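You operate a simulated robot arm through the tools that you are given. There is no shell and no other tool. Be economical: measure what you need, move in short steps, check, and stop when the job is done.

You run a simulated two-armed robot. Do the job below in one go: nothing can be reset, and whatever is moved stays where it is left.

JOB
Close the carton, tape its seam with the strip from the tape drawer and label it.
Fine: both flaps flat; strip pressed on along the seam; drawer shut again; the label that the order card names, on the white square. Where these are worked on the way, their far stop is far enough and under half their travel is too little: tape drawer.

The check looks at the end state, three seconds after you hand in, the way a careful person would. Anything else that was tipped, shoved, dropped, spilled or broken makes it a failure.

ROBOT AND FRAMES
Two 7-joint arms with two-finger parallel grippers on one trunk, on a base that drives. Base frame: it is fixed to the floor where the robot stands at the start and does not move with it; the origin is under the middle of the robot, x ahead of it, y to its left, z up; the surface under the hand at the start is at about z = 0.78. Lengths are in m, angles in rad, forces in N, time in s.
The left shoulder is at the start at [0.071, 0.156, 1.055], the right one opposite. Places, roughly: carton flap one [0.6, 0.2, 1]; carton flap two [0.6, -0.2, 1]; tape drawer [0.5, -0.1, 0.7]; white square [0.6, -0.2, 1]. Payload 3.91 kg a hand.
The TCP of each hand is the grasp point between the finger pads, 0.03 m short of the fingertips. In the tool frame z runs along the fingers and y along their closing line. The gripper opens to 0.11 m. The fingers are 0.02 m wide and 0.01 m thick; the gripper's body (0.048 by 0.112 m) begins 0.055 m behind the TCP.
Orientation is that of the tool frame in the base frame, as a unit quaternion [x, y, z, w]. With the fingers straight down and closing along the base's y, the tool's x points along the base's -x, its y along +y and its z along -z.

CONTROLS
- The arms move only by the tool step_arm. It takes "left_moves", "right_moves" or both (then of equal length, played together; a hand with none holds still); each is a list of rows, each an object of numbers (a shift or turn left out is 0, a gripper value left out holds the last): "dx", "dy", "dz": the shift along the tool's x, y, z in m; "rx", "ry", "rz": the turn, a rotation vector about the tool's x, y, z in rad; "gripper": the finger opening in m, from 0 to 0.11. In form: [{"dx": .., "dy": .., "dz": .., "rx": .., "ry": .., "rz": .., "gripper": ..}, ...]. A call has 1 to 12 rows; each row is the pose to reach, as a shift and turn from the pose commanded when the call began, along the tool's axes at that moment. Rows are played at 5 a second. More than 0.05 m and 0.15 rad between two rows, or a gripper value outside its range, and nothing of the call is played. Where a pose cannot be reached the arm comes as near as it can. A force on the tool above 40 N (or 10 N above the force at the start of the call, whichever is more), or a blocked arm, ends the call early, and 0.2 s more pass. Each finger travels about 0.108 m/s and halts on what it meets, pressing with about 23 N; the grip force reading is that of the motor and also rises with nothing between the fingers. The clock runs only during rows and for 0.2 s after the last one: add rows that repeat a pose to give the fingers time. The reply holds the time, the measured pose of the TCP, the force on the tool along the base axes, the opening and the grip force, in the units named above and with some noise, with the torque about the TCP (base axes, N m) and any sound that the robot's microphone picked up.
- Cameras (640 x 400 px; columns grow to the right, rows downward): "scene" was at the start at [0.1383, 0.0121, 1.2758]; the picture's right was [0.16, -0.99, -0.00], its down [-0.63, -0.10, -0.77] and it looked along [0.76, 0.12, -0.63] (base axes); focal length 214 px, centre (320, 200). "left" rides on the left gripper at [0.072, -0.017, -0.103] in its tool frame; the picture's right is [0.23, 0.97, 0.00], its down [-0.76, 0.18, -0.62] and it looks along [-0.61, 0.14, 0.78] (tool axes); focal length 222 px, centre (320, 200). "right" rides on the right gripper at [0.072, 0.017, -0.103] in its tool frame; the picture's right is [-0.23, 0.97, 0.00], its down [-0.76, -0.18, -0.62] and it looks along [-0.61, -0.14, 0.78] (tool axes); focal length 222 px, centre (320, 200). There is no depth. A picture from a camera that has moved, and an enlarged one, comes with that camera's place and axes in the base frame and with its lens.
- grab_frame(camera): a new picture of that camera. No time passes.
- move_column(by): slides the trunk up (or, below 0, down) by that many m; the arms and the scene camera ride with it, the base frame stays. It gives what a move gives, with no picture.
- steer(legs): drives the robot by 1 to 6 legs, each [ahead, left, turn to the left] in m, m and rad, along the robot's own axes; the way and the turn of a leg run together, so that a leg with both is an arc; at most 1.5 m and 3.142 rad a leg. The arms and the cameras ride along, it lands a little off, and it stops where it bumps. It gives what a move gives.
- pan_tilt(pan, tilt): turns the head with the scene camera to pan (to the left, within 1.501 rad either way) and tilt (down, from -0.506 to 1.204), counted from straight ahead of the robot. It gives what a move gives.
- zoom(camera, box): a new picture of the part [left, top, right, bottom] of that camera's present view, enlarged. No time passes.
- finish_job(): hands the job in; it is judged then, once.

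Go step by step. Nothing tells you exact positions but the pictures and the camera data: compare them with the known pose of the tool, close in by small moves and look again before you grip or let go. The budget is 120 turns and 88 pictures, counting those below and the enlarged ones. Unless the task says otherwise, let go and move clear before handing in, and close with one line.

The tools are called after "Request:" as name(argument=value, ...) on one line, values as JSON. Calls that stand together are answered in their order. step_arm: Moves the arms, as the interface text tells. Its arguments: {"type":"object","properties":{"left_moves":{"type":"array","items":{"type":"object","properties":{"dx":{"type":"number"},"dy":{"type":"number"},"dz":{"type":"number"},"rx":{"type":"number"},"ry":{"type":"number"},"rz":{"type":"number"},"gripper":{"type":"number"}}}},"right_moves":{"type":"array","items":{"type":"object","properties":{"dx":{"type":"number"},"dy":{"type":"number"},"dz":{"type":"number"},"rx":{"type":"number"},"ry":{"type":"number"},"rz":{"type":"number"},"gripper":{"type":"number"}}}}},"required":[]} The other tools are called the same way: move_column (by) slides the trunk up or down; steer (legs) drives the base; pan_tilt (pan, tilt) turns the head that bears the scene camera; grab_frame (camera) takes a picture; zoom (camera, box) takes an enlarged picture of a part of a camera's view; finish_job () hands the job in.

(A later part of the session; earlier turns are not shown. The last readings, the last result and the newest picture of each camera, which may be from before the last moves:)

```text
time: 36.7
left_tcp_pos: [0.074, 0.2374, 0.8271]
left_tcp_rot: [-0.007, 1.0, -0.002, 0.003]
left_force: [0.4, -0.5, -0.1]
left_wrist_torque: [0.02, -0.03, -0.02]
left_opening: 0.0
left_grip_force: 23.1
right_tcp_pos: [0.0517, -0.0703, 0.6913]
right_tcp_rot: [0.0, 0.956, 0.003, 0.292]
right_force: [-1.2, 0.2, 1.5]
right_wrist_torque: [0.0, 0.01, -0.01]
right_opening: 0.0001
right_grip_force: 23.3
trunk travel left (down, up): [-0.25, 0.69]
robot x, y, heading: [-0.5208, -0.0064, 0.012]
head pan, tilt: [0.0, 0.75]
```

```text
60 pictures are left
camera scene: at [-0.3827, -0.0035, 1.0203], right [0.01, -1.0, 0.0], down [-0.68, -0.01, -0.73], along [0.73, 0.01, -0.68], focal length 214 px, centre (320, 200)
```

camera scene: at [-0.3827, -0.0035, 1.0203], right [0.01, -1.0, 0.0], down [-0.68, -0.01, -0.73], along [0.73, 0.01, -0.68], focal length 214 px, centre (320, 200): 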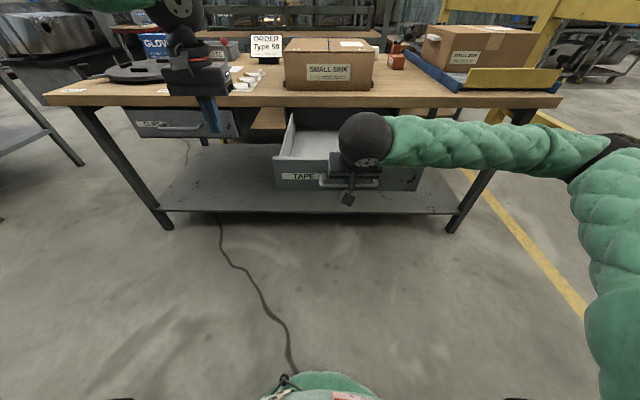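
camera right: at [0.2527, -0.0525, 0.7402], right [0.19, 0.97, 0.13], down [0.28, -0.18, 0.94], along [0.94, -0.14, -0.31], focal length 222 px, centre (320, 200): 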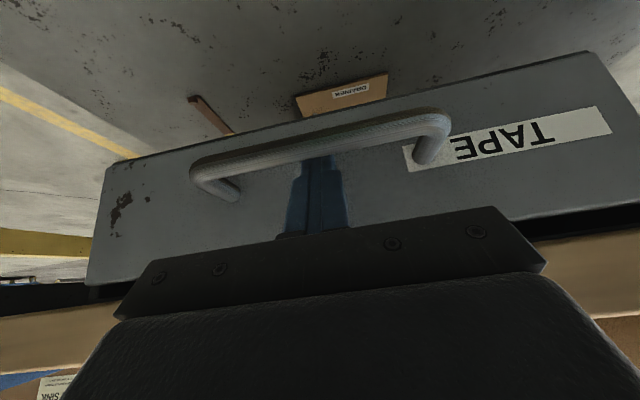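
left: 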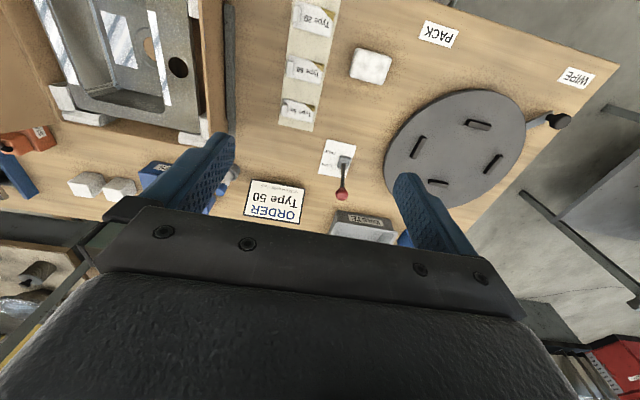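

The drawer is well out, about 0.31 m. I unhook the finger, raise the hand and look inside.

Request:
step_arm(right_moves=[{"dx": -0.003, "dz": 0.002}, {"dx": -0.003, "dz": -0.03}, {"dx": -0.003, "dz": -0.07}, {"dx": 0.0, "dz": -0.115}, {"dx": -0.02, "dz": -0.15}, {"dx": -0.04, "dy": -0.03, "dz": -0.19, "ry": 0.1}, {"dx": -0.06, "dy": -0.06, "dz": -0.22, "ry": 0.2}, {"dx": -0.08, "dy": -0.09, "dz": -0.24, "ry": 0.33}, {"dx": -0.09, "dy": -0.12, "dz": -0.26, "ry": 0.46}, {"dx": -0.1, "dy": -0.15, "dz": -0.26, "ry": 0.593}])

Request:
grab_frame(camera="scene")

```text
refused: row 6 steps farther than a row can; nothing moved
```

```text
59 pictures are left
camera scene: at [-0.3827, -0.0035, 1.0203], right [0.01, -1.0, 0.0], down [-0.68, -0.01, -0.73], along [0.73, 0.01, -0.68], focal length 214 px, centre (320, 200)
```

scene: 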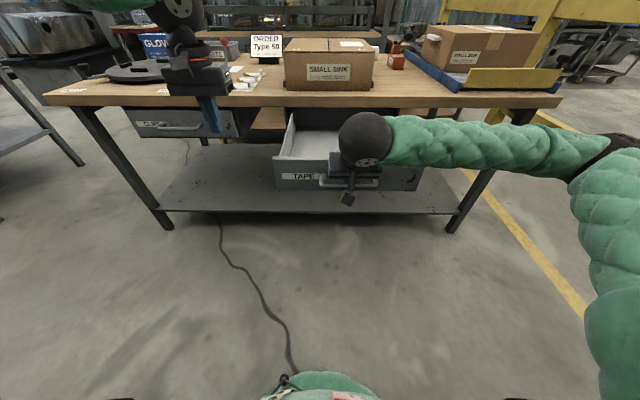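

I resend it with a straight lift and smaller steps.

Request:
step_arm(right_moves=[{"dx": -0.022, "dz": -0.033}, {"dx": -0.045, "dz": -0.066}, {"dx": -0.067, "dz": -0.099}, {"dx": -0.09, "dz": -0.132}, {"dx": -0.112, "dz": -0.166, "ry": 0.12}, {"dx": -0.112, "dy": -0.04, "dz": -0.166, "ry": 0.24}, {"dx": -0.112, "dy": -0.08, "dz": -0.166, "ry": 0.36}, {"dx": -0.112, "dy": -0.12, "dz": -0.166, "ry": 0.48}, {"dx": -0.112, "dy": -0.16, "dz": -0.166, "ry": 0.593}])

```text
time: 38.7
left_tcp_pos: [0.0733, 0.2381, 0.8279]
left_tcp_rot: [-0.006, 1.0, -0.002, 0.002]
left_force: [-0.5, -0.7, 0.1]
left_wrist_torque: [-0.04, 0.0, 0.04]
left_opening: 0.0
left_grip_force: 23.5
right_tcp_pos: [0.0531, -0.2321, 0.8911]
right_tcp_rot: [-0.002, 1.0, 0.003, 0.0]
right_force: [-0.7, 0.6, -0.1]
right_wrist_torque: [0.0, 0.01, 0.01]
right_opening: 0.0003
right_grip_force: 22.9
trunk travel left (down, up): [-0.25, 0.69]
robot x, y, heading: [-0.5175, -0.0019, 0.017]
head pan, tilt: [0.0, 0.75]
```

Request:
zoom(camera="scene", box=[250, 90, 450, 215])

Request:
grab_frame(camera="right")

```text
3.20 times, centred on (350, 152) of scene
camera zoom: at [-0.3828, -0.0036, 1.0204], right [0.02, -1.0, 0.0], down [-0.68, -0.01, -0.73], along [0.73, 0.01, -0.68], focal length 686 px, centre (224, 352)
```

zoom: 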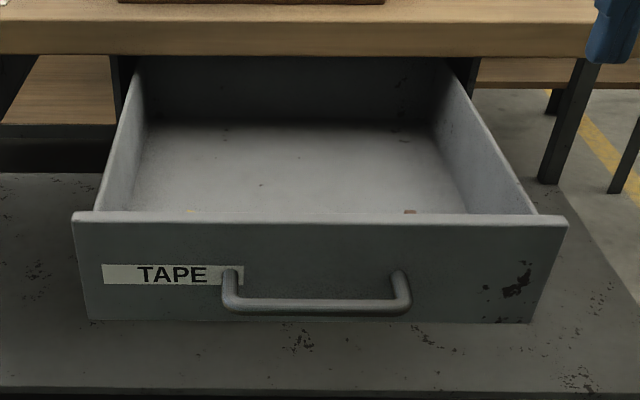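

```text
57 pictures are left
camera right: at [-0.019, -0.2156, 0.994], right [0.22, 0.97, 0.01], down [0.76, -0.18, 0.62], along [0.61, -0.13, -0.78], focal length 222 px, centre (320, 200)
```

right: 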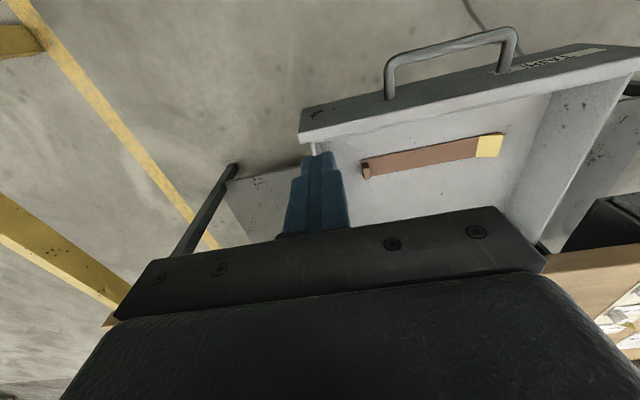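

The strip lies across the drawer at about x 0.215, with a yellow end at y≈0.04 and a raised lip at y≈-0.17. I zoom in to see how it can be gripped.

Request:
zoom(camera="right", box=[330, 110, 530, 235])

```text
3.20 times, centred on (430, 172) of right
camera zoom: at [-0.019, -0.2156, 0.994], right [0.22, 0.97, 0.01], down [0.76, -0.18, 0.62], along [0.61, -0.13, -0.78], focal length 711 px, centre (-32, 288)
```

zoom: 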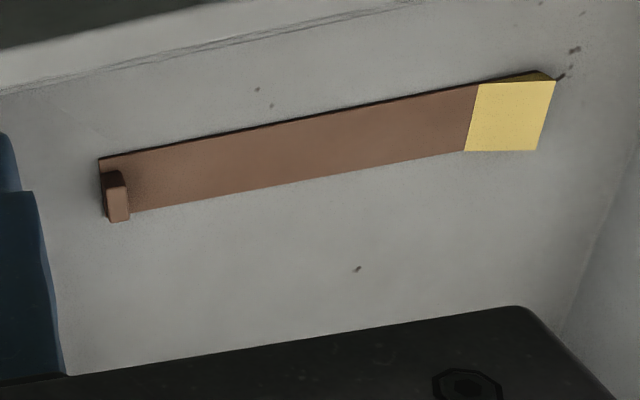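

The strip has an upright tab at its right end, thin along y, so the present finger direction suits it. I move above the tab and look again.

Request:
step_arm(right_moves=[{"dx": -0.038, "dy": 0.015, "dz": 0.022, "gripper": 0.05}, {"dx": -0.076, "dy": 0.03, "dz": 0.045}, {"dx": -0.114, "dy": 0.045, "dz": 0.068}, {"dx": -0.152, "dy": 0.06, "dz": 0.091}, {"dx": -0.152, "dy": 0.06, "dz": 0.091}])

Request:
grab_frame(camera="right")

Request:
zoom(camera="scene", box=[270, 90, 430, 190])

```text
time: 39.9
left_tcp_pos: [0.0738, 0.2382, 0.8285]
left_tcp_rot: [-0.007, 1.0, 0.0, 0.002]
left_force: [0.2, -0.2, 0.7]
left_wrist_torque: [0.01, 0.02, -0.04]
left_opening: 0.0001
left_grip_force: 23.3
right_tcp_pos: [0.2083, -0.1698, 0.7992]
right_tcp_rot: [-0.002, 1.0, 0.003, -0.001]
right_force: [0.0, -0.5, -0.2]
right_wrist_torque: [0.02, 0.0, 0.0]
right_opening: 0.0501
right_grip_force: 0.1
trunk travel left (down, up): [-0.25, 0.69]
robot x, y, heading: [-0.5199, -0.0045, 0.013]
head pan, tilt: [0.0, 0.75]
```

```text
55 pictures are left
camera right: at [0.1351, -0.1528, 0.9014], right [0.22, 0.97, 0.0], down [0.76, -0.18, 0.62], along [0.61, -0.14, -0.78], focal length 222 px, centre (320, 200)
```

right: 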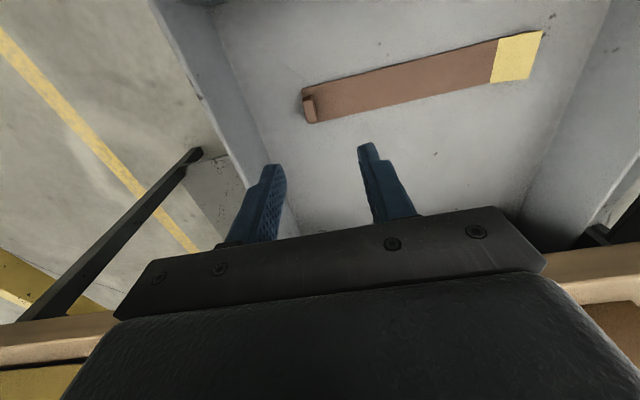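

```text
4.00 times, centred on (350, 140) of scene
camera zoom: at [-0.3827, -0.0034, 1.0204], right [0.01, -1.0, 0.0], down [-0.68, -0.01, -0.73], along [0.73, 0.01, -0.68], focal length 858 px, centre (200, 440)
```

zoom: 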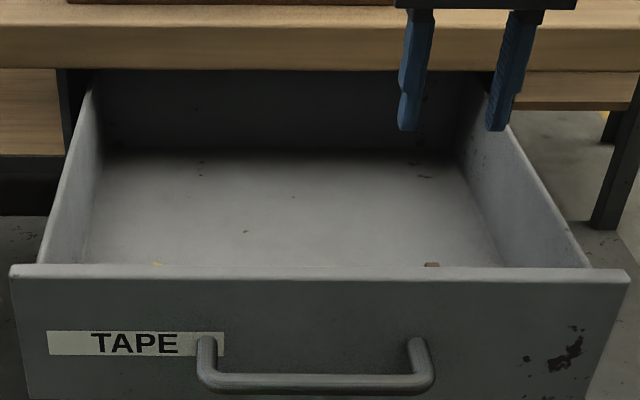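

Request:
zoom(camera="right", box=[270, 60, 370, 160])

```text
4.00 times, centred on (320, 110) of right
camera zoom: at [0.1351, -0.1528, 0.9014], right [0.22, 0.97, 0.0], down [0.76, -0.18, 0.62], along [0.61, -0.14, -0.78], focal length 888 px, centre (320, 560)
```

zoom: 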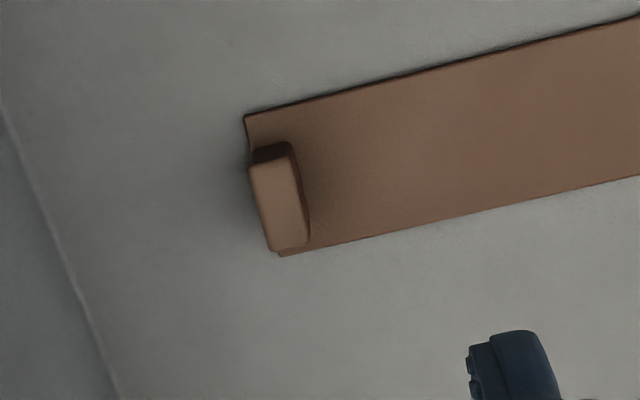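

The tab is about 11 mm thick in y, centred near (0.204, -0.178), with the strip at z≈0.64. I descend around it.

Request:
step_arm(right_moves=[{"dx": 0.003, "dy": -0.008, "dz": 0.02, "gripper": 0.045}, {"dx": 0.003, "dy": -0.008, "dz": 0.06}, {"dx": 0.003, "dy": -0.008, "dz": 0.095}, {"dx": 0.003, "dy": -0.008, "dz": 0.112}, {"dx": 0.003, "dy": -0.008, "dz": 0.119}, {"dx": 0.003, "dy": -0.008, "dz": 0.119}])

Request:
grab_frame(camera="right")

```text
time: 41.3
left_tcp_pos: [0.0749, 0.2373, 0.8283]
left_tcp_rot: [-0.007, 1.0, 0.0, 0.002]
left_force: [0.7, -0.3, -0.1]
left_wrist_torque: [0.01, 0.0, -0.04]
left_opening: 0.0
left_grip_force: 23.3
right_tcp_pos: [0.2039, -0.1779, 0.683]
right_tcp_rot: [-0.001, 1.0, 0.003, 0.0]
right_force: [-0.5, 0.0, 0.0]
right_wrist_torque: [0.01, 0.02, -0.02]
right_opening: 0.045
right_grip_force: 0.0
trunk travel left (down, up): [-0.25, 0.69]
robot x, y, heading: [-0.5175, -0.0058, 0.018]
head pan, tilt: [0.0, 0.75]
```

```text
52 pictures are left
camera right: at [0.1313, -0.1616, 0.7857], right [0.22, 0.97, 0.0], down [0.76, -0.18, 0.62], along [0.61, -0.14, -0.78], focal length 222 px, centre (320, 200)
```

right: 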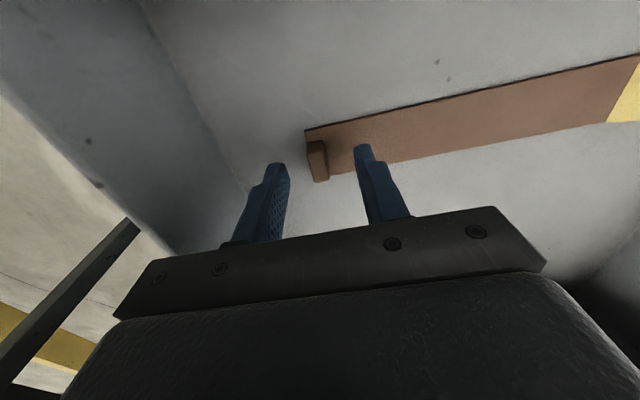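

The tab sits right between the fingertips. I go down 6 mm more and close on it.

Request:
step_arm(right_moves=[{"dz": 0.006}, {"dz": 0.006, "gripper": 0.02}, {"dz": 0.006, "gripper": 0.0}, {"dz": 0.006, "gripper": 0.0}])

Request:
grab_frame(camera="right")

```text
time: 42.3
left_tcp_pos: [0.0748, 0.2383, 0.829]
left_tcp_rot: [-0.007, 1.0, -0.001, 0.003]
left_force: [-0.2, 0.1, 0.4]
left_wrist_torque: [-0.01, 0.03, -0.01]
left_opening: 0.0
left_grip_force: 22.5
right_tcp_pos: [0.2013, -0.1775, 0.6774]
right_tcp_rot: [-0.001, 1.0, 0.003, 0.0]
right_force: [0.7, 0.4, -0.5]
right_wrist_torque: [-0.01, 0.01, 0.0]
right_opening: 0.0107
right_grip_force: 22.5
trunk travel left (down, up): [-0.25, 0.69]
robot x, y, heading: [-0.5172, -0.0081, 0.012]
head pan, tilt: [0.0, 0.75]
```

```text
51 pictures are left
camera right: at [0.1312, -0.1613, 0.7794], right [0.22, 0.97, 0.0], down [0.76, -0.18, 0.62], along [0.61, -0.14, -0.78], focal length 222 px, centre (320, 200)
```

right: 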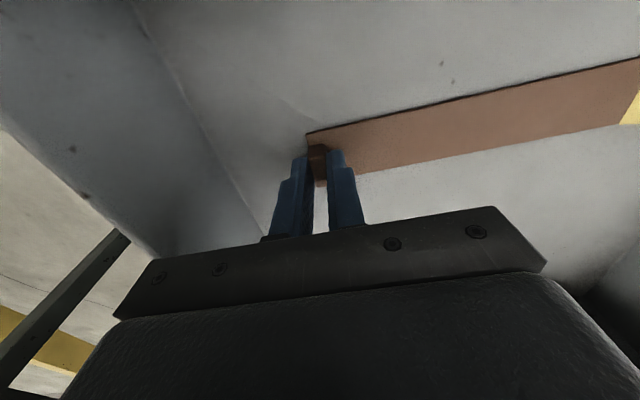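

The tab is gripped (10.7 mm). I lift it straight up, clear of the drawer.

Request:
step_arm(right_moves=[{"dz": -0.015}, {"dz": -0.04}, {"dz": -0.08}, {"dz": -0.12}, {"dz": -0.16}, {"dz": -0.2}, {"dz": -0.24}])

Request:
grab_frame(camera="scene")

```text
time: 43.9
left_tcp_pos: [0.0739, 0.2379, 0.8287]
left_tcp_rot: [-0.007, 1.0, -0.001, 0.003]
left_force: [-1.0, 0.4, 0.2]
left_wrist_torque: [-0.01, -0.01, 0.05]
left_opening: 0.0001
left_grip_force: 23.2
right_tcp_pos: [0.2019, -0.1783, 0.9186]
right_tcp_rot: [-0.001, 1.0, 0.002, 0.001]
right_force: [0.0, -0.8, -0.1]
right_wrist_torque: [-0.04, 0.02, 0.02]
right_opening: 0.0104
right_grip_force: 23.0
trunk travel left (down, up): [-0.25, 0.69]
robot x, y, heading: [-0.5192, -0.0015, 0.012]
head pan, tilt: [0.0, 0.75]
```

```text
50 pictures are left
camera scene: at [-0.383, -0.0033, 1.0203], right [0.01, -1.0, 0.0], down [-0.68, -0.01, -0.73], along [0.73, 0.01, -0.68], focal length 214 px, centre (320, 200)
```

scene: 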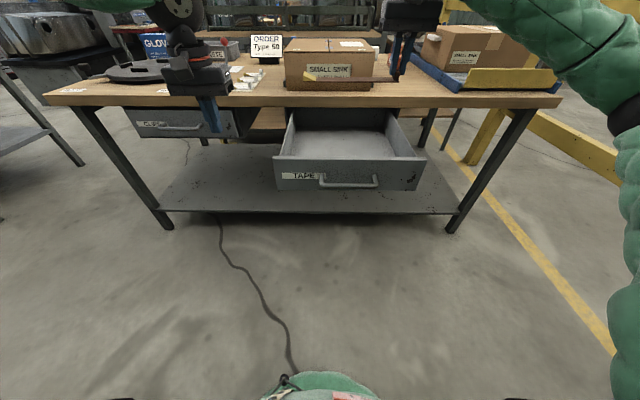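

The strip is held rigidly, pointing to the left. I raise it and turn it 90° so it points ahead, along the seam direction.

Request:
step_arm(right_moves=[{"dz": -0.03, "dy": -0.01, "rz": 0.07}, {"dz": -0.06, "dy": -0.02, "rz": 0.15}, {"dz": -0.09, "dy": -0.03, "rz": 0.29}, {"dz": -0.1, "dy": -0.04, "rz": 0.43}, {"dz": -0.1, "dy": -0.05, "rz": 0.57}, {"dz": -0.1, "dy": -0.06, "rz": 0.71}, {"dz": -0.1, "dy": -0.07, "rz": 0.86}, {"dz": -0.1, "dy": -0.08, "rz": 1.0}, {"dz": -0.1, "dy": -0.09, "rz": 1.14}, {"dz": -0.1, "dy": -0.1, "rz": 1.28}, {"dz": -0.1, "dy": -0.1, "rz": 1.42}, {"dz": -0.1, "dy": -0.1, "rz": 1.56}])

```text
time: 46.5
left_tcp_pos: [0.0744, 0.2376, 0.8291]
left_tcp_rot: [-0.007, 1.0, -0.001, 0.003]
left_force: [-0.7, -0.4, 0.3]
left_wrist_torque: [-0.01, -0.01, 0.0]
left_opening: 0.0
left_grip_force: 22.8
right_tcp_pos: [0.2022, -0.279, 1.015]
right_tcp_rot: [0.704, 0.711, 0.001, -0.002]
right_force: [0.3, -0.8, 0.2]
right_wrist_torque: [-0.01, 0.04, 0.01]
right_opening: 0.0108
right_grip_force: 23.1
trunk travel left (down, up): [-0.25, 0.69]
robot x, y, heading: [-0.5189, -0.0071, 0.013]
head pan, tilt: [0.0, 0.75]
```

The strip now points ahead and is out of the way. Next the left hand will push the drawer shut on its front panel, left of the handle; I bring it there, tilted.

Request:
step_arm(left_moves=[{"dx": 0.01, "dy": -0.03, "ry": -0.1}, {"dx": 0.02, "dy": -0.06, "ry": -0.2}, {"dx": 0.03, "dy": -0.1, "ry": -0.3}, {"dx": 0.04, "dy": -0.135, "ry": -0.4}, {"dx": 0.05, "dy": -0.17, "ry": -0.5}, {"dx": 0.05, "dy": -0.198, "ry": -0.6}, {"dx": 0.05, "dy": -0.198, "ry": -0.6}])

Request:
grab_frame(camera="scene")

```text
time: 48.1
left_tcp_pos: [0.0272, 0.0401, 0.8293]
left_tcp_rot: [-0.007, 0.954, 0.001, 0.299]
left_force: [0.2, -0.7, 0.0]
left_wrist_torque: [-0.02, -0.01, 0.0]
left_opening: 0.0
left_grip_force: 23.2
right_tcp_pos: [0.2012, -0.2797, 1.0157]
right_tcp_rot: [0.702, 0.712, 0.003, -0.001]
right_force: [0.1, 0.2, 0.1]
right_wrist_torque: [-0.01, 0.0, 0.01]
right_opening: 0.0106
right_grip_force: 23.0
trunk travel left (down, up): [-0.25, 0.69]
robot x, y, heading: [-0.5198, -0.0031, 0.015]
head pan, tilt: [0.0, 0.75]
```

```text
49 pictures are left
camera scene: at [-0.383, -0.0037, 1.0205], right [0.01, -1.0, 0.0], down [-0.68, -0.01, -0.73], along [0.73, 0.01, -0.68], focal length 214 px, centre (320, 200)
```

scene: 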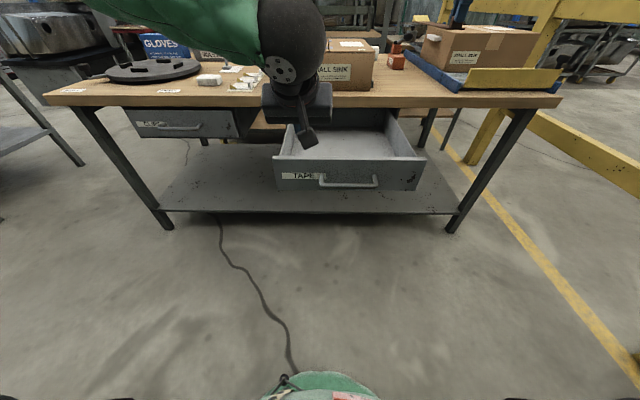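

Request:
step_arm(left_moves=[{"dx": 0.02, "dz": 0.028}, {"dx": 0.04, "dz": 0.057}, {"dx": 0.06, "dz": 0.086}, {"dx": 0.074, "dz": 0.107}, {"dx": 0.0576, "dz": 0.1184}, {"dx": 0.033, "dz": 0.1355}])

Request:
grab_frame(camera="left")

```text
time: 49.5
left_tcp_pos: [0.0784, 0.0419, 0.6986]
left_tcp_rot: [-0.006, 0.955, 0.0, 0.297]
left_force: [-1.3, -0.7, -0.4]
left_wrist_torque: [-0.03, 0.01, 0.01]
left_opening: 0.0
left_grip_force: 22.9
right_tcp_pos: [0.2031, -0.2805, 1.0152]
right_tcp_rot: [0.701, 0.713, 0.002, -0.002]
right_force: [-0.1, -0.1, -0.4]
right_wrist_torque: [-0.01, 0.04, 0.02]
right_opening: 0.0105
right_grip_force: 23.0
trunk travel left (down, up): [-0.25, 0.69]
robot x, y, heading: [-0.5198, -0.0069, 0.017]
head pan, tilt: [0.0, 0.75]
```

```text
48 pictures are left
camera left: at [-0.0385, 0.0235, 0.7413], right [-0.2, 0.97, -0.13], down [0.27, 0.18, 0.95], along [0.94, 0.15, -0.3], focal length 222 px, centre (320, 200)
```

left: 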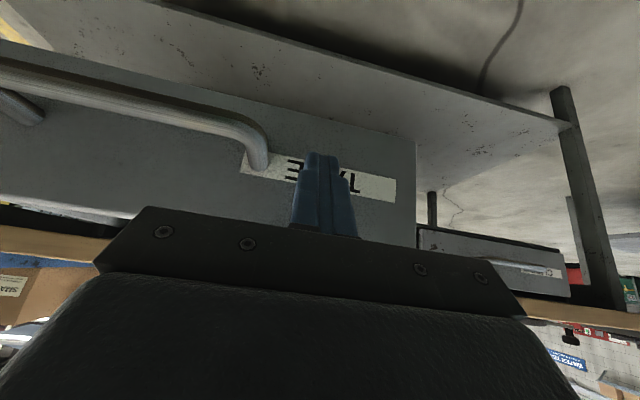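

The fingertip is at the panel. I push the drawer in along +x.

Request:
step_arm(left_moves=[{"dx": -0.0246, "dz": 0.0171}, {"dx": -0.0493, "dz": 0.0342}, {"dx": -0.0739, "dz": 0.0513}, {"dx": -0.0985, "dz": 0.0684}, {"dx": -0.1232, "dz": 0.0855}, {"dx": -0.1478, "dz": 0.1026}, {"dx": -0.1724, "dz": 0.1197}, {"dx": -0.197, "dz": 0.1368}, {"dx": -0.2217, "dz": 0.1539}])

Request:
grab_frame(camera="scene")

```text
time: 51.5
left_tcp_pos: [0.3234, 0.087, 0.7102]
left_tcp_rot: [-0.007, 0.954, 0.0, 0.298]
left_force: [-0.7, -0.2, -0.2]
left_wrist_torque: [-0.03, 0.03, 0.02]
left_opening: 0.0001
left_grip_force: 23.3
left hand out of reach, approached as far as the arm can: row 5, 6, 7, 8, 9
right_tcp_pos: [0.2034, -0.2802, 1.0159]
right_tcp_rot: [0.702, 0.712, 0.002, -0.002]
right_force: [0.0, -0.3, 0.2]
right_wrist_torque: [-0.02, 0.05, 0.02]
right_opening: 0.0108
right_grip_force: 22.7
trunk travel left (down, up): [-0.25, 0.69]
robot x, y, heading: [-0.5187, -0.0028, 0.013]
head pan, tilt: [0.0, 0.75]
```

```text
47 pictures are left
camera scene: at [-0.3824, -0.0035, 1.0203], right [0.01, -1.0, 0.0], down [-0.68, -0.01, -0.73], along [0.73, 0.01, -0.68], focal length 214 px, centre (320, 200)
```

scene: 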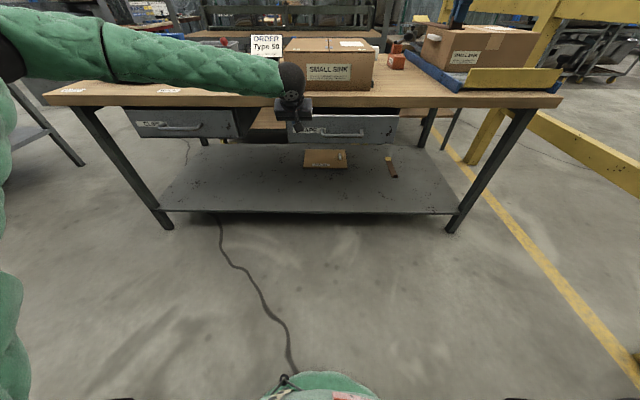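

The left arm is at its reach limit with the drawer about 5 cm short. I push the rest by driving forward gently.

Request:
steer(legs=[[0.05, 0, 0]])

Request:
zoom(camera="scene", box=[250, 80, 420, 190])

```text
time: 52.4
left_tcp_pos: [0.3727, 0.0873, 0.7114]
left_tcp_rot: [-0.006, 0.955, 0.001, 0.298]
left_force: [-10.1, -0.7, 3.9]
left_wrist_torque: [-0.02, 0.1, -0.05]
left_opening: 0.0
left_grip_force: 22.9
right_tcp_pos: [0.253, -0.2785, 1.0168]
right_tcp_rot: [0.702, 0.712, 0.002, -0.002]
right_force: [0.2, 0.0, -0.1]
right_wrist_torque: [0.02, -0.01, 0.01]
right_opening: 0.011
right_grip_force: 22.7
trunk travel left (down, up): [-0.25, 0.69]
robot x, y, heading: [-0.473, -0.0036, 0.013]
head pan, tilt: [0.0, 0.75]
```

```text
3.64 times, centred on (335, 135) of scene
camera zoom: at [-0.3328, -0.0028, 1.0206], right [0.01, -1.0, 0.0], down [-0.68, -0.01, -0.73], along [0.73, 0.01, -0.68], focal length 780 px, centre (266, 436)
```

zoom: 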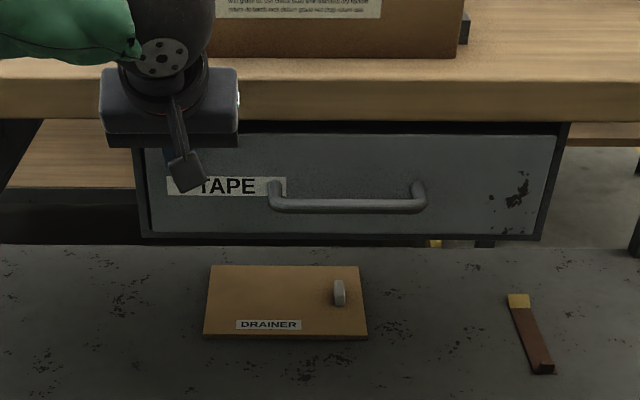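

The drawer looks shut (bar back at x≈0.36) and the face pushes back with 10 N. I give one more gentle nudge to be sure, then retract the left hand.

Request:
steer(legs=[[0.01, 0, 0]])

Request:
steer(legs=[[-0.1, 0, 0]])

Request:
zoom(camera="scene", box=[250, 80, 420, 190])

```text
time: 53.2
left_tcp_pos: [0.3727, 0.0867, 0.7096]
left_tcp_rot: [-0.005, 0.955, 0.0, 0.296]
left_force: [-9.4, 0.1, 2.7]
left_wrist_torque: [-0.04, 0.02, -0.03]
left_opening: 0.0
left_grip_force: 23.1
right_tcp_pos: [0.2568, -0.2785, 1.0164]
right_tcp_rot: [0.702, 0.712, 0.002, -0.001]
right_force: [0.8, 0.5, -0.1]
right_wrist_torque: [0.01, 0.04, -0.02]
right_opening: 0.0109
right_grip_force: 22.3
trunk travel left (down, up): [-0.25, 0.69]
robot x, y, heading: [-0.4639, -0.0025, 0.015]
head pan, tilt: [0.0, 0.75]
stopped in leg 1: the force on the tool passed its limit at 58 N (the readings are from after the stop); the commanded pose is now the measured one
```

```text
time: 54.3
left_tcp_pos: [0.2716, 0.0845, 0.7107]
left_tcp_rot: [-0.005, 0.955, 0.0, 0.296]
left_force: [0.1, -0.2, 0.4]
left_wrist_torque: [-0.01, -0.05, -0.02]
left_opening: 0.0
left_grip_force: 22.8
right_tcp_pos: [0.1546, -0.2797, 1.016]
right_tcp_rot: [0.703, 0.712, 0.003, -0.001]
right_force: [0.3, -0.1, -0.3]
right_wrist_torque: [0.02, -0.03, -0.01]
right_opening: 0.0105
right_grip_force: 23.3
trunk travel left (down, up): [-0.25, 0.69]
robot x, y, heading: [-0.5621, -0.0052, 0.016]
head pan, tilt: [0.0, 0.75]
```

```text
3.64 times, centred on (335, 135) of scene
camera zoom: at [-0.431, -0.0043, 1.0206], right [0.02, -1.0, 0.0], down [-0.68, -0.01, -0.73], along [0.73, 0.01, -0.68], focal length 780 px, centre (266, 436)
```

zoom: 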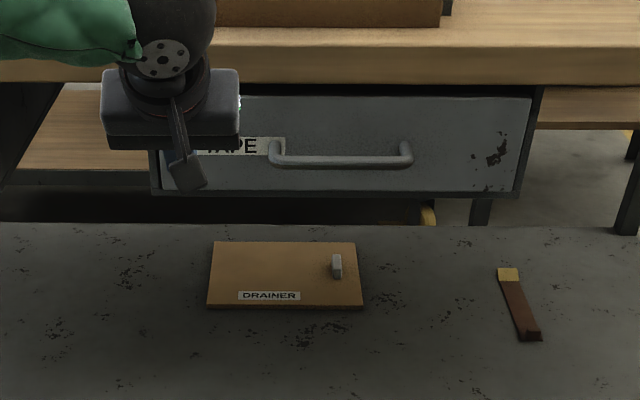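

The drawer is shut. I raise the trunk back up, then level the left hand and move it out to the side.

Request:
move_column(by=0.25)

Request:
step_arm(left_moves=[{"dy": 0.03, "ry": 0.1}, {"dy": 0.06, "ry": 0.2}, {"dy": 0.1, "ry": 0.3}, {"dy": 0.14, "ry": 0.4}, {"dy": 0.18, "ry": 0.5}, {"dy": 0.22, "ry": 0.6}, {"dy": 0.22, "ry": 0.6, "dz": -0.04}, {"dy": 0.22, "ry": 0.6, "dz": -0.08}, {"dx": 0.04, "dy": 0.22, "ry": 0.6, "dz": -0.1}, {"dx": 0.08, "dy": 0.22, "ry": 0.6, "dz": -0.12}])

```text
time: 56.9
left_tcp_pos: [0.2733, 0.0842, 0.9591]
left_tcp_rot: [-0.006, 0.955, 0.001, 0.296]
left_force: [0.2, -1.1, -0.6]
left_wrist_torque: [-0.02, -0.03, -0.02]
left_opening: 0.0004
left_grip_force: 23.0
right_tcp_pos: [0.1553, -0.2799, 1.2653]
right_tcp_rot: [0.702, 0.712, 0.002, -0.002]
right_force: [0.1, 0.1, 0.0]
right_wrist_torque: [0.02, 0.01, -0.02]
right_opening: 0.0108
right_grip_force: 23.0
trunk travel left (down, up): [-0.5, 0.44]
robot x, y, heading: [-0.5667, -0.0055, 0.016]
head pan, tilt: [0.0, 0.75]
```

```text
time: 59.1
left_tcp_pos: [0.1342, 0.3067, 1.0128]
left_tcp_rot: [-0.004, 1.0, -0.001, -0.001]
left_force: [-0.3, 0.3, 0.5]
left_wrist_torque: [0.03, -0.01, -0.02]
left_opening: 0.0
left_grip_force: 23.5
right_tcp_pos: [0.1541, -0.2797, 1.266]
right_tcp_rot: [0.702, 0.712, 0.003, -0.001]
right_force: [-0.1, -0.2, 0.0]
right_wrist_torque: [0.01, 0.02, 0.02]
right_opening: 0.0107
right_grip_force: 23.6
trunk travel left (down, up): [-0.5, 0.44]
robot x, y, heading: [-0.5655, -0.0044, 0.017]
head pan, tilt: [0.0, 0.75]
```

Request:
steer(legs=[[0.5, 0, -0.016]])

Request:
grab_frame(camera="scene")

Request:
grab_frame(camera="right")

```text
time: 62.0
left_tcp_pos: [0.6393, 0.3035, 1.0116]
left_tcp_rot: [0.001, 1.0, -0.001, -0.001]
left_force: [0.8, -0.3, -0.1]
left_wrist_torque: [0.02, 0.04, 0.0]
left_opening: 0.0
left_grip_force: 23.0
right_tcp_pos: [0.6521, -0.2824, 1.2657]
right_tcp_rot: [0.706, 0.708, 0.003, -0.001]
right_force: [1.4, -0.2, -0.6]
right_wrist_torque: [0.01, 0.03, 0.0]
right_opening: 0.0108
right_grip_force: 23.4
trunk travel left (down, up): [-0.5, 0.44]
robot x, y, heading: [-0.0662, -0.0032, 0.003]
head pan, tilt: [0.0, 0.75]
```

```text
44 pictures are left
camera scene: at [0.0696, -0.0009, 1.2703], right [0.0, -1.0, 0.0], down [-0.68, 0.0, -0.73], along [0.73, 0.0, -0.68], focal length 214 px, centre (320, 200)
```

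scene: 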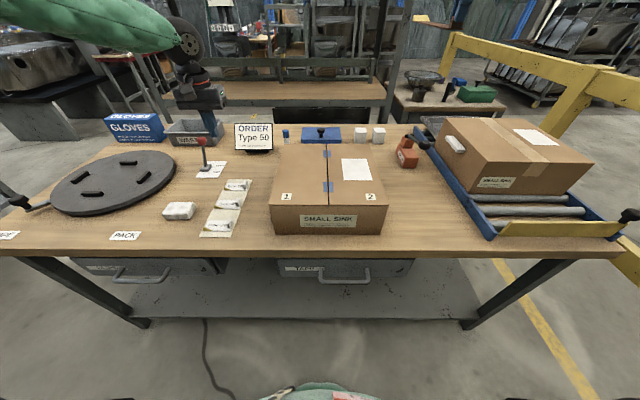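

```text
43 pictures are left
camera right: at [0.6688, -0.2103, 1.369], right [0.97, -0.22, 0.0], down [-0.18, -0.77, 0.62], along [-0.14, -0.6, -0.79], focal length 222 px, centre (320, 200)
```

right: 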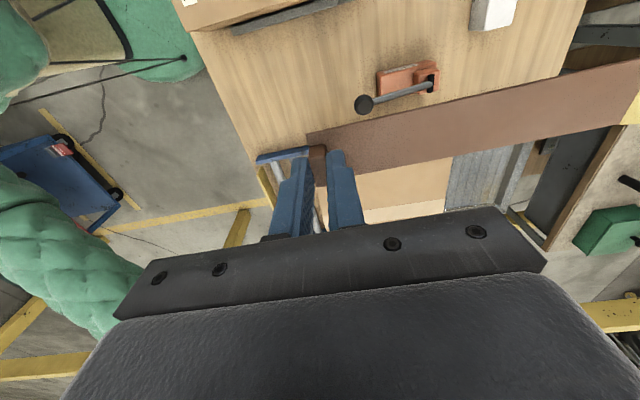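

Request:
zoom(camera="scene", box=[260, 125, 400, 240])

```text
3.48 times, centred on (330, 182) of scene
camera zoom: at [0.0696, -0.0009, 1.2703], right [0.0, -1.0, 0.0], down [-0.68, 0.0, -0.73], along [0.73, 0.0, -0.68], focal length 746 px, centre (285, 261)
```

zoom: 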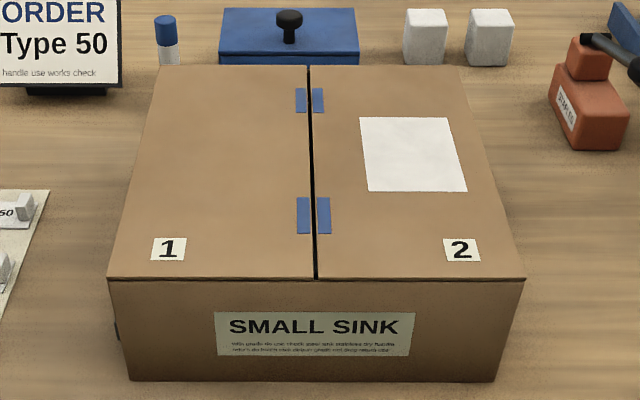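

The carton top is at z≈0.898, the seam at y≈-0.0235, and the blue marks run from x 0.50 to 0.718. I bring the strip above the seam, the tab at the near end (TCP about 0.498, -0.0185).

Request:
step_arm(right_moves=[{"dx": 0.033, "dy": -0.019, "dz": 0.027}, {"dx": 0.066, "dy": -0.039, "dz": 0.054}, {"dx": 0.099, "dy": -0.058, "dz": 0.081}, {"dx": 0.132, "dy": -0.077, "dz": 0.108}, {"dx": 0.165, "dy": -0.096, "dz": 0.135}, {"dx": 0.198, "dy": -0.116, "dz": 0.162}, {"dx": 0.231, "dy": -0.135, "dz": 0.189}, {"dx": 0.264, "dy": -0.154, "dz": 0.216}, {"dx": 0.264, "dy": -0.154, "dz": 0.216}])

Request:
grab_frame(camera="scene")

```text
time: 64.0
left_tcp_pos: [0.6375, 0.3031, 1.0128]
left_tcp_rot: [0.001, 1.0, 0.0, 0.0]
left_force: [-0.1, 0.6, -0.1]
left_wrist_torque: [-0.01, -0.02, 0.0]
left_opening: 0.0
left_grip_force: 22.7
right_tcp_pos: [0.4953, -0.0157, 1.0524]
right_tcp_rot: [0.706, 0.708, 0.003, -0.002]
right_force: [-0.1, 0.8, 0.8]
right_wrist_torque: [0.0, -0.01, -0.03]
right_opening: 0.011
right_grip_force: 23.1
trunk travel left (down, up): [-0.5, 0.44]
robot x, y, heading: [-0.0702, -0.0005, 0.003]
head pan, tilt: [0.0, 0.75]
```

```text
41 pictures are left
camera scene: at [0.0685, -0.0014, 1.2704], right [0.0, -1.0, 0.0], down [-0.68, 0.0, -0.73], along [0.73, 0.0, -0.68], focal length 214 px, centre (320, 200)
```

scene: 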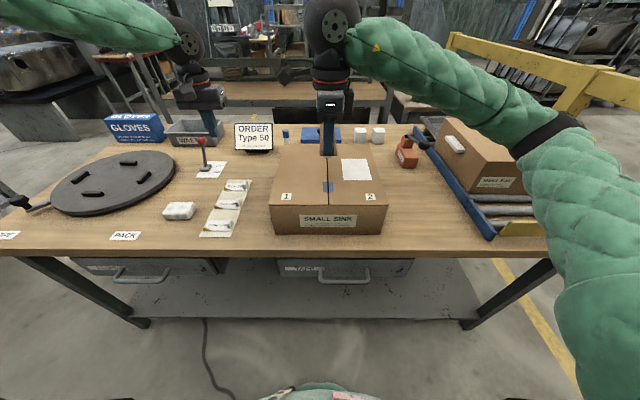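

I lower to about 3 cm above the lid and check the alignment with the hand camera.

Request:
step_arm(right_moves=[{"dx": -0.002, "dy": 0.001, "dz": 0.03}, {"dx": -0.003, "dy": 0.002, "dz": 0.06}, {"dx": -0.003, "dy": 0.003, "dz": 0.085}, {"dx": -0.003, "dy": 0.003, "dz": 0.085}])

Request:
zoom(camera="scene", box=[260, 125, 400, 240])

Request:
grab_frame(camera="left")

Request:
grab_frame(camera="right")

```text
time: 65.0
left_tcp_pos: [0.6381, 0.3037, 1.013]
left_tcp_rot: [0.001, 1.0, 0.0, 0.001]
left_force: [0.4, -0.3, 0.0]
left_wrist_torque: [-0.03, 0.03, 0.01]
left_opening: 0.0
left_grip_force: 23.0
right_tcp_pos: [0.4998, -0.02, 0.9662]
right_tcp_rot: [0.706, 0.708, 0.002, -0.001]
right_force: [0.4, -0.6, -0.8]
right_wrist_torque: [0.04, -0.01, 0.01]
right_opening: 0.0106
right_grip_force: 23.0
trunk travel left (down, up): [-0.5, 0.44]
robot x, y, heading: [-0.0712, 0.0015, 0.004]
head pan, tilt: [0.0, 0.75]
```

```text
3.48 times, centred on (330, 182) of scene
camera zoom: at [0.0686, -0.0005, 1.2704], right [0.0, -1.0, 0.0], down [-0.68, 0.0, -0.73], along [0.73, 0.0, -0.68], focal length 746 px, centre (285, 261)
```

zoom: 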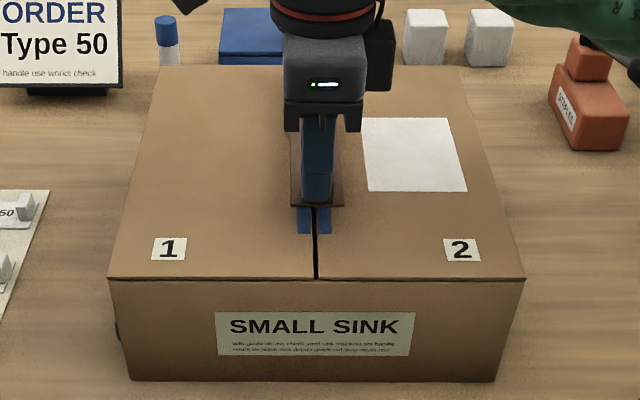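

```text
39 pictures are left
camera left: at [0.567, 0.2881, 1.1146], right [-0.23, 0.97, 0.0], down [0.76, 0.18, 0.62], along [0.61, 0.14, -0.78], focal length 222 px, centre (320, 200)
```

left: 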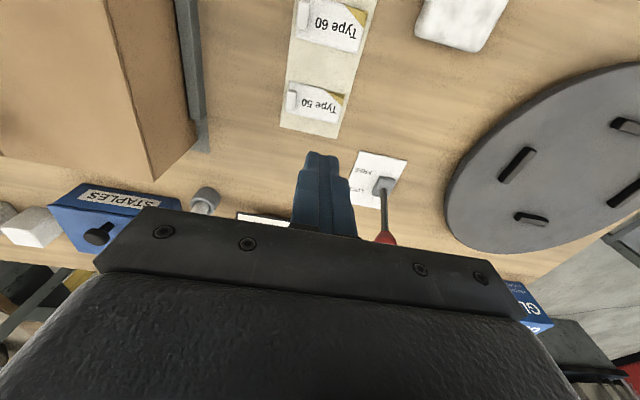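

```text
38 pictures are left
camera right: at [0.517, 0.0526, 1.0699], right [0.97, -0.22, 0.0], down [-0.18, -0.77, 0.62], along [-0.14, -0.6, -0.79], focal length 222 px, centre (320, 200)
```

right: 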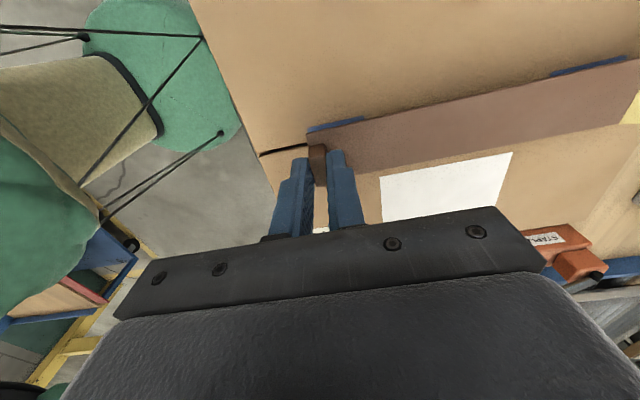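

The strip sits over the seam (near end x≈0.493, y≈-0.024), with maybe 0.012 rad of yaw to correct. I lower it onto the lid in small steps.

Request:
step_arm(right_moves=[{"dz": 0.012, "rz": 0.012}, {"dz": 0.02, "rz": 0.012}, {"dz": 0.024, "rz": 0.012}, {"dz": 0.027, "rz": 0.012}, {"dz": 0.029, "rz": 0.012}])

Request:
zoom(camera="scene", box=[260, 125, 400, 240])

```text
time: 66.2
left_tcp_pos: [0.6382, 0.3028, 1.0131]
left_tcp_rot: [0.001, 1.0, -0.001, 0.001]
left_force: [-0.5, 0.2, -0.3]
left_wrist_torque: [0.01, 0.03, 0.0]
left_opening: 0.0
left_grip_force: 23.0
right_tcp_pos: [0.4992, -0.0196, 0.9396]
right_tcp_rot: [0.711, 0.704, 0.005, -0.001]
right_force: [4.5, 0.5, 32.6]
right_wrist_torque: [0.0, -0.1, -0.02]
right_opening: 0.011
right_grip_force: 23.0
trunk travel left (down, up): [-0.5, 0.44]
robot x, y, heading: [-0.0674, -0.0004, 0.008]
head pan, tilt: [0.0, 0.75]
```

```text
3.48 times, centred on (330, 182) of scene
camera zoom: at [0.0675, -0.0006, 1.271], right [0.0, -1.0, 0.0], down [-0.68, 0.0, -0.73], along [0.73, 0.0, -0.68], focal length 746 px, centre (285, 261)
```

zoom: 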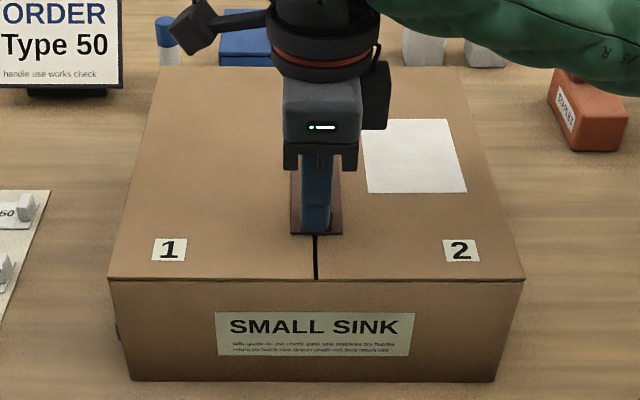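

The strip is on the lid, pressed with about 33 N. I let go of the tab, lift straight up and check.

Request:
step_arm(right_moves=[{"dz": -0.002}, {"dz": -0.002, "gripper": 0.04}, {"dz": -0.002, "gripper": 0.04}, {"dz": -0.04}, {"dz": -0.08}, {"dz": -0.1, "dx": -0.04}, {"dz": -0.1, "dx": -0.09}])

Request:
zoom(camera="scene", box=[260, 125, 400, 240])

```text
time: 67.8
left_tcp_pos: [0.638, 0.3035, 1.0127]
left_tcp_rot: [0.0, 1.0, 0.0, 0.0]
left_force: [1.3, 0.3, -0.1]
left_wrist_torque: [0.04, 0.05, -0.02]
left_opening: 0.0
left_grip_force: 23.2
right_tcp_pos: [0.501, -0.1109, 1.0369]
right_tcp_rot: [0.71, 0.704, 0.002, -0.001]
right_force: [0.4, 0.1, 0.5]
right_wrist_torque: [-0.01, 0.01, 0.02]
right_opening: 0.04
right_grip_force: 0.1
trunk travel left (down, up): [-0.5, 0.44]
robot x, y, heading: [-0.0694, -0.0004, 0.007]
head pan, tilt: [0.0, 0.75]
```

```text
3.48 times, centred on (330, 182) of scene
camera zoom: at [0.0685, -0.0015, 1.2704], right [0.01, -1.0, 0.0], down [-0.68, 0.0, -0.73], along [0.73, 0.0, -0.68], focal length 746 px, centre (285, 261)
```

zoom: 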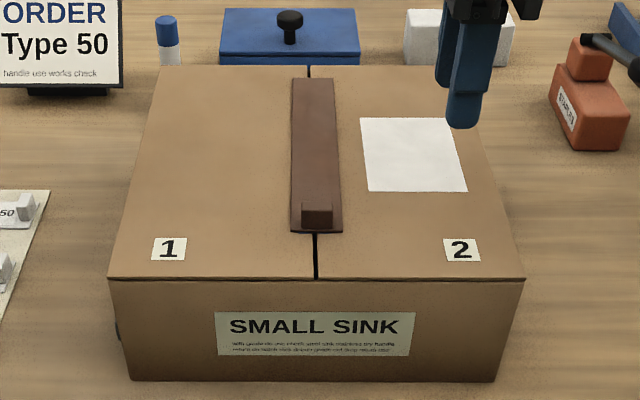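

The strip lies straight along the seam over the blue marks, and its yellow liner end is gone. I'll press it down along its length with closed fingers, starting in the middle.

Request:
step_arm(right_moves=[{"dx": 0.03, "dy": 0.03, "gripper": 0}, {"dx": 0.06, "dy": 0.06, "dz": 0.02}, {"dx": 0.084, "dy": 0.099, "dz": 0.045}, {"dx": 0.084, "dy": 0.099, "dz": 0.085}, {"dx": 0.084, "dy": 0.099, "dz": 0.098}, {"dx": 0.084, "dy": 0.099, "dz": 0.102}, {"dx": 0.084, "dy": 0.099, "dz": 0.105}, {"dx": 0.084, "dy": 0.099, "dz": 0.107}])

```text
refused: row 3 steps farther than a row can; nothing moved
```

Request:
step_arm(right_moves=[{"dx": 0.03, "dy": 0.03, "gripper": 0}, {"dx": 0.06, "dy": 0.06, "dz": 0.01}, {"dx": 0.084, "dy": 0.099, "dz": 0.02}, {"dx": 0.084, "dy": 0.099, "dz": 0.06}, {"dx": 0.084, "dy": 0.099, "dz": 0.09}, {"dx": 0.084, "dy": 0.099, "dz": 0.099}, {"dx": 0.084, "dy": 0.099, "dz": 0.103}, {"dx": 0.084, "dy": 0.099, "dz": 0.105}, {"dx": 0.084, "dy": 0.099, "dz": 0.107}])

```text
time: 69.8
left_tcp_pos: [0.6382, 0.3048, 1.013]
left_tcp_rot: [0.0, 1.0, -0.001, 0.0]
left_force: [-0.4, 1.0, -0.3]
left_wrist_torque: [0.02, -0.01, 0.04]
left_opening: 0.0
left_grip_force: 22.9
right_tcp_pos: [0.5988, -0.0259, 0.9323]
right_tcp_rot: [0.71, 0.704, 0.004, -0.001]
right_force: [3.7, 2.4, 12.9]
right_wrist_torque: [0.08, -0.13, 0.06]
right_opening: 0.0
right_grip_force: 22.6
trunk travel left (down, up): [-0.5, 0.44]
robot x, y, heading: [-0.0665, -0.0024, 0.002]
head pan, tilt: [0.0, 0.75]
```

Contact is at z≈0.932 with 13 N. I now dab along the strip in both directions.

Request:
step_arm(right_moves=[{"dz": 0.001}, {"dz": -0.012}, {"dz": -0.012, "dy": 0.04}, {"dz": 0.001, "dy": 0.04}, {"dz": 0.001, "dy": 0.04}, {"dz": -0.012, "dy": 0.04}, {"dz": -0.012, "dy": 0.08}, {"dz": 0.001, "dy": 0.08}, {"dz": 0.001, "dy": 0.08}, {"dz": -0.012, "dy": 0.105}, {"dz": 0.001, "dy": 0.115}, {"dz": 0.001, "dy": 0.115}])

Request:
step_arm(right_moves=[{"dz": -0.02}, {"dz": -0.02, "dy": -0.04}, {"dz": -0.02, "dy": -0.09}, {"dz": -0.02, "dy": -0.13}, {"dz": -0.02, "dy": -0.16}, {"dz": -0.004, "dy": -0.16}, {"dz": 0.0, "dy": -0.16}, {"dz": 0.0, "dy": -0.16}, {"dz": -0.04, "dy": -0.16}, {"dz": -0.09, "dy": -0.16}])

Request:
grab_frame(camera="scene")

```text
time: 72.4
left_tcp_pos: [0.6362, 0.3038, 1.0125]
left_tcp_rot: [0.001, 1.0, -0.001, 0.0]
left_force: [-0.3, 0.1, 0.0]
left_wrist_torque: [0.02, 0.01, -0.01]
left_opening: 0.0
left_grip_force: 23.2
right_tcp_pos: [0.7133, -0.0276, 0.9321]
right_tcp_rot: [0.71, 0.704, 0.003, 0.0]
right_force: [-6.5, 0.6, 15.4]
right_wrist_torque: [0.04, 0.24, 0.09]
right_opening: 0.0
right_grip_force: 23.2
trunk travel left (down, up): [-0.5, 0.44]
robot x, y, heading: [-0.0659, -0.0022, 0.007]
head pan, tilt: [0.0, 0.75]
```

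```text
time: 74.6
left_tcp_pos: [0.6389, 0.304, 1.0105]
left_tcp_rot: [0.001, 1.0, -0.002, 0.0]
left_force: [-0.6, -0.3, -0.2]
left_wrist_torque: [0.0, 0.04, -0.03]
left_opening: 0.0
left_grip_force: 23.5
right_tcp_pos: [0.5531, -0.0279, 1.0211]
right_tcp_rot: [0.711, 0.703, 0.002, -0.002]
right_force: [-0.4, -0.4, -0.1]
right_wrist_torque: [0.0, 0.01, 0.02]
right_opening: 0.0
right_grip_force: 22.8
trunk travel left (down, up): [-0.5, 0.44]
robot x, y, heading: [-0.0692, 0.0015, 0.004]
head pan, tilt: [0.0, 0.75]
```

```text
35 pictures are left
camera scene: at [0.0683, -0.0004, 1.2702], right [0.0, -1.0, 0.0], down [-0.68, 0.0, -0.73], along [0.73, 0.0, -0.68], focal length 214 px, centre (320, 200)
```

scene: 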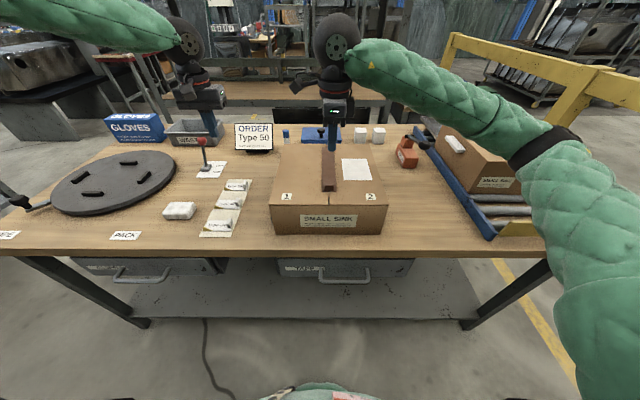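

The tape is on. Next the Type 50 label, near (0.66, 0.305), almost under the left hand. I move the right hand away to its side and zoom in on the label.

Request:
step_arm(right_moves=[{"dz": -0.03, "dx": -0.03}, {"dz": -0.06, "dx": -0.07}, {"dz": -0.08, "dx": -0.115}, {"dz": -0.08, "dx": -0.16}, {"dz": -0.08, "dx": -0.205}, {"dz": -0.08, "dx": -0.25}, {"dz": -0.08, "dx": -0.29}])

Request:
zoom(camera="left", box=[260, 50, 400, 150])

Request:
zoom(camera="scene", box=[190, 160, 270, 240])

```text
time: 76.2
left_tcp_pos: [0.6377, 0.303, 1.013]
left_tcp_rot: [0.0, 1.0, -0.001, 0.0]
left_force: [0.5, 0.0, 0.4]
left_wrist_torque: [0.01, -0.03, 0.03]
left_opening: 0.0
left_grip_force: 23.2
right_tcp_pos: [0.5486, -0.3187, 1.0971]
right_tcp_rot: [0.709, 0.705, 0.004, -0.001]
right_force: [0.2, -0.3, 0.4]
right_wrist_torque: [0.0, 0.0, -0.01]
right_opening: 0.0
right_grip_force: 23.3
trunk travel left (down, up): [-0.5, 0.44]
robot x, y, heading: [-0.0699, 0.0002, 0.006]
head pan, tilt: [0.0, 0.75]
```

```text
4.00 times, centred on (330, 100) of left
camera zoom: at [0.5664, 0.2876, 1.1153], right [-0.23, 0.97, 0.0], down [0.76, 0.18, 0.62], along [0.61, 0.14, -0.78], focal length 888 px, centre (280, 600)
```

zoom: 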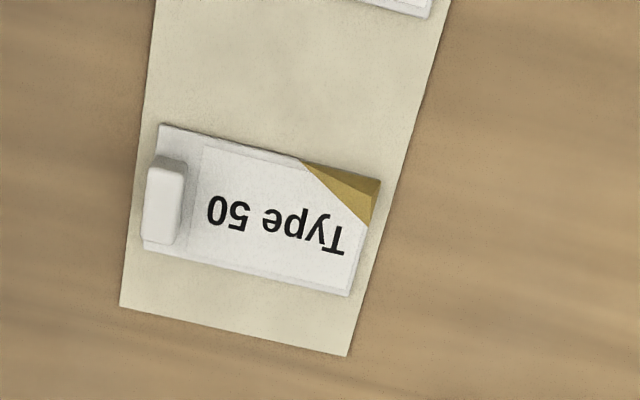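

```text
5.00 times, centred on (230, 200) of scene
camera zoom: at [0.0681, -0.0015, 1.2705], right [0.01, -1.0, 0.0], down [-0.68, 0.0, -0.73], along [0.73, 0.0, -0.68], focal length 1072 px, centre (770, 200)
```

zoom: 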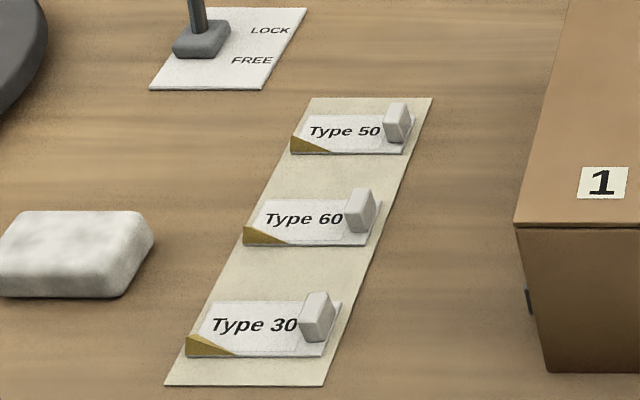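

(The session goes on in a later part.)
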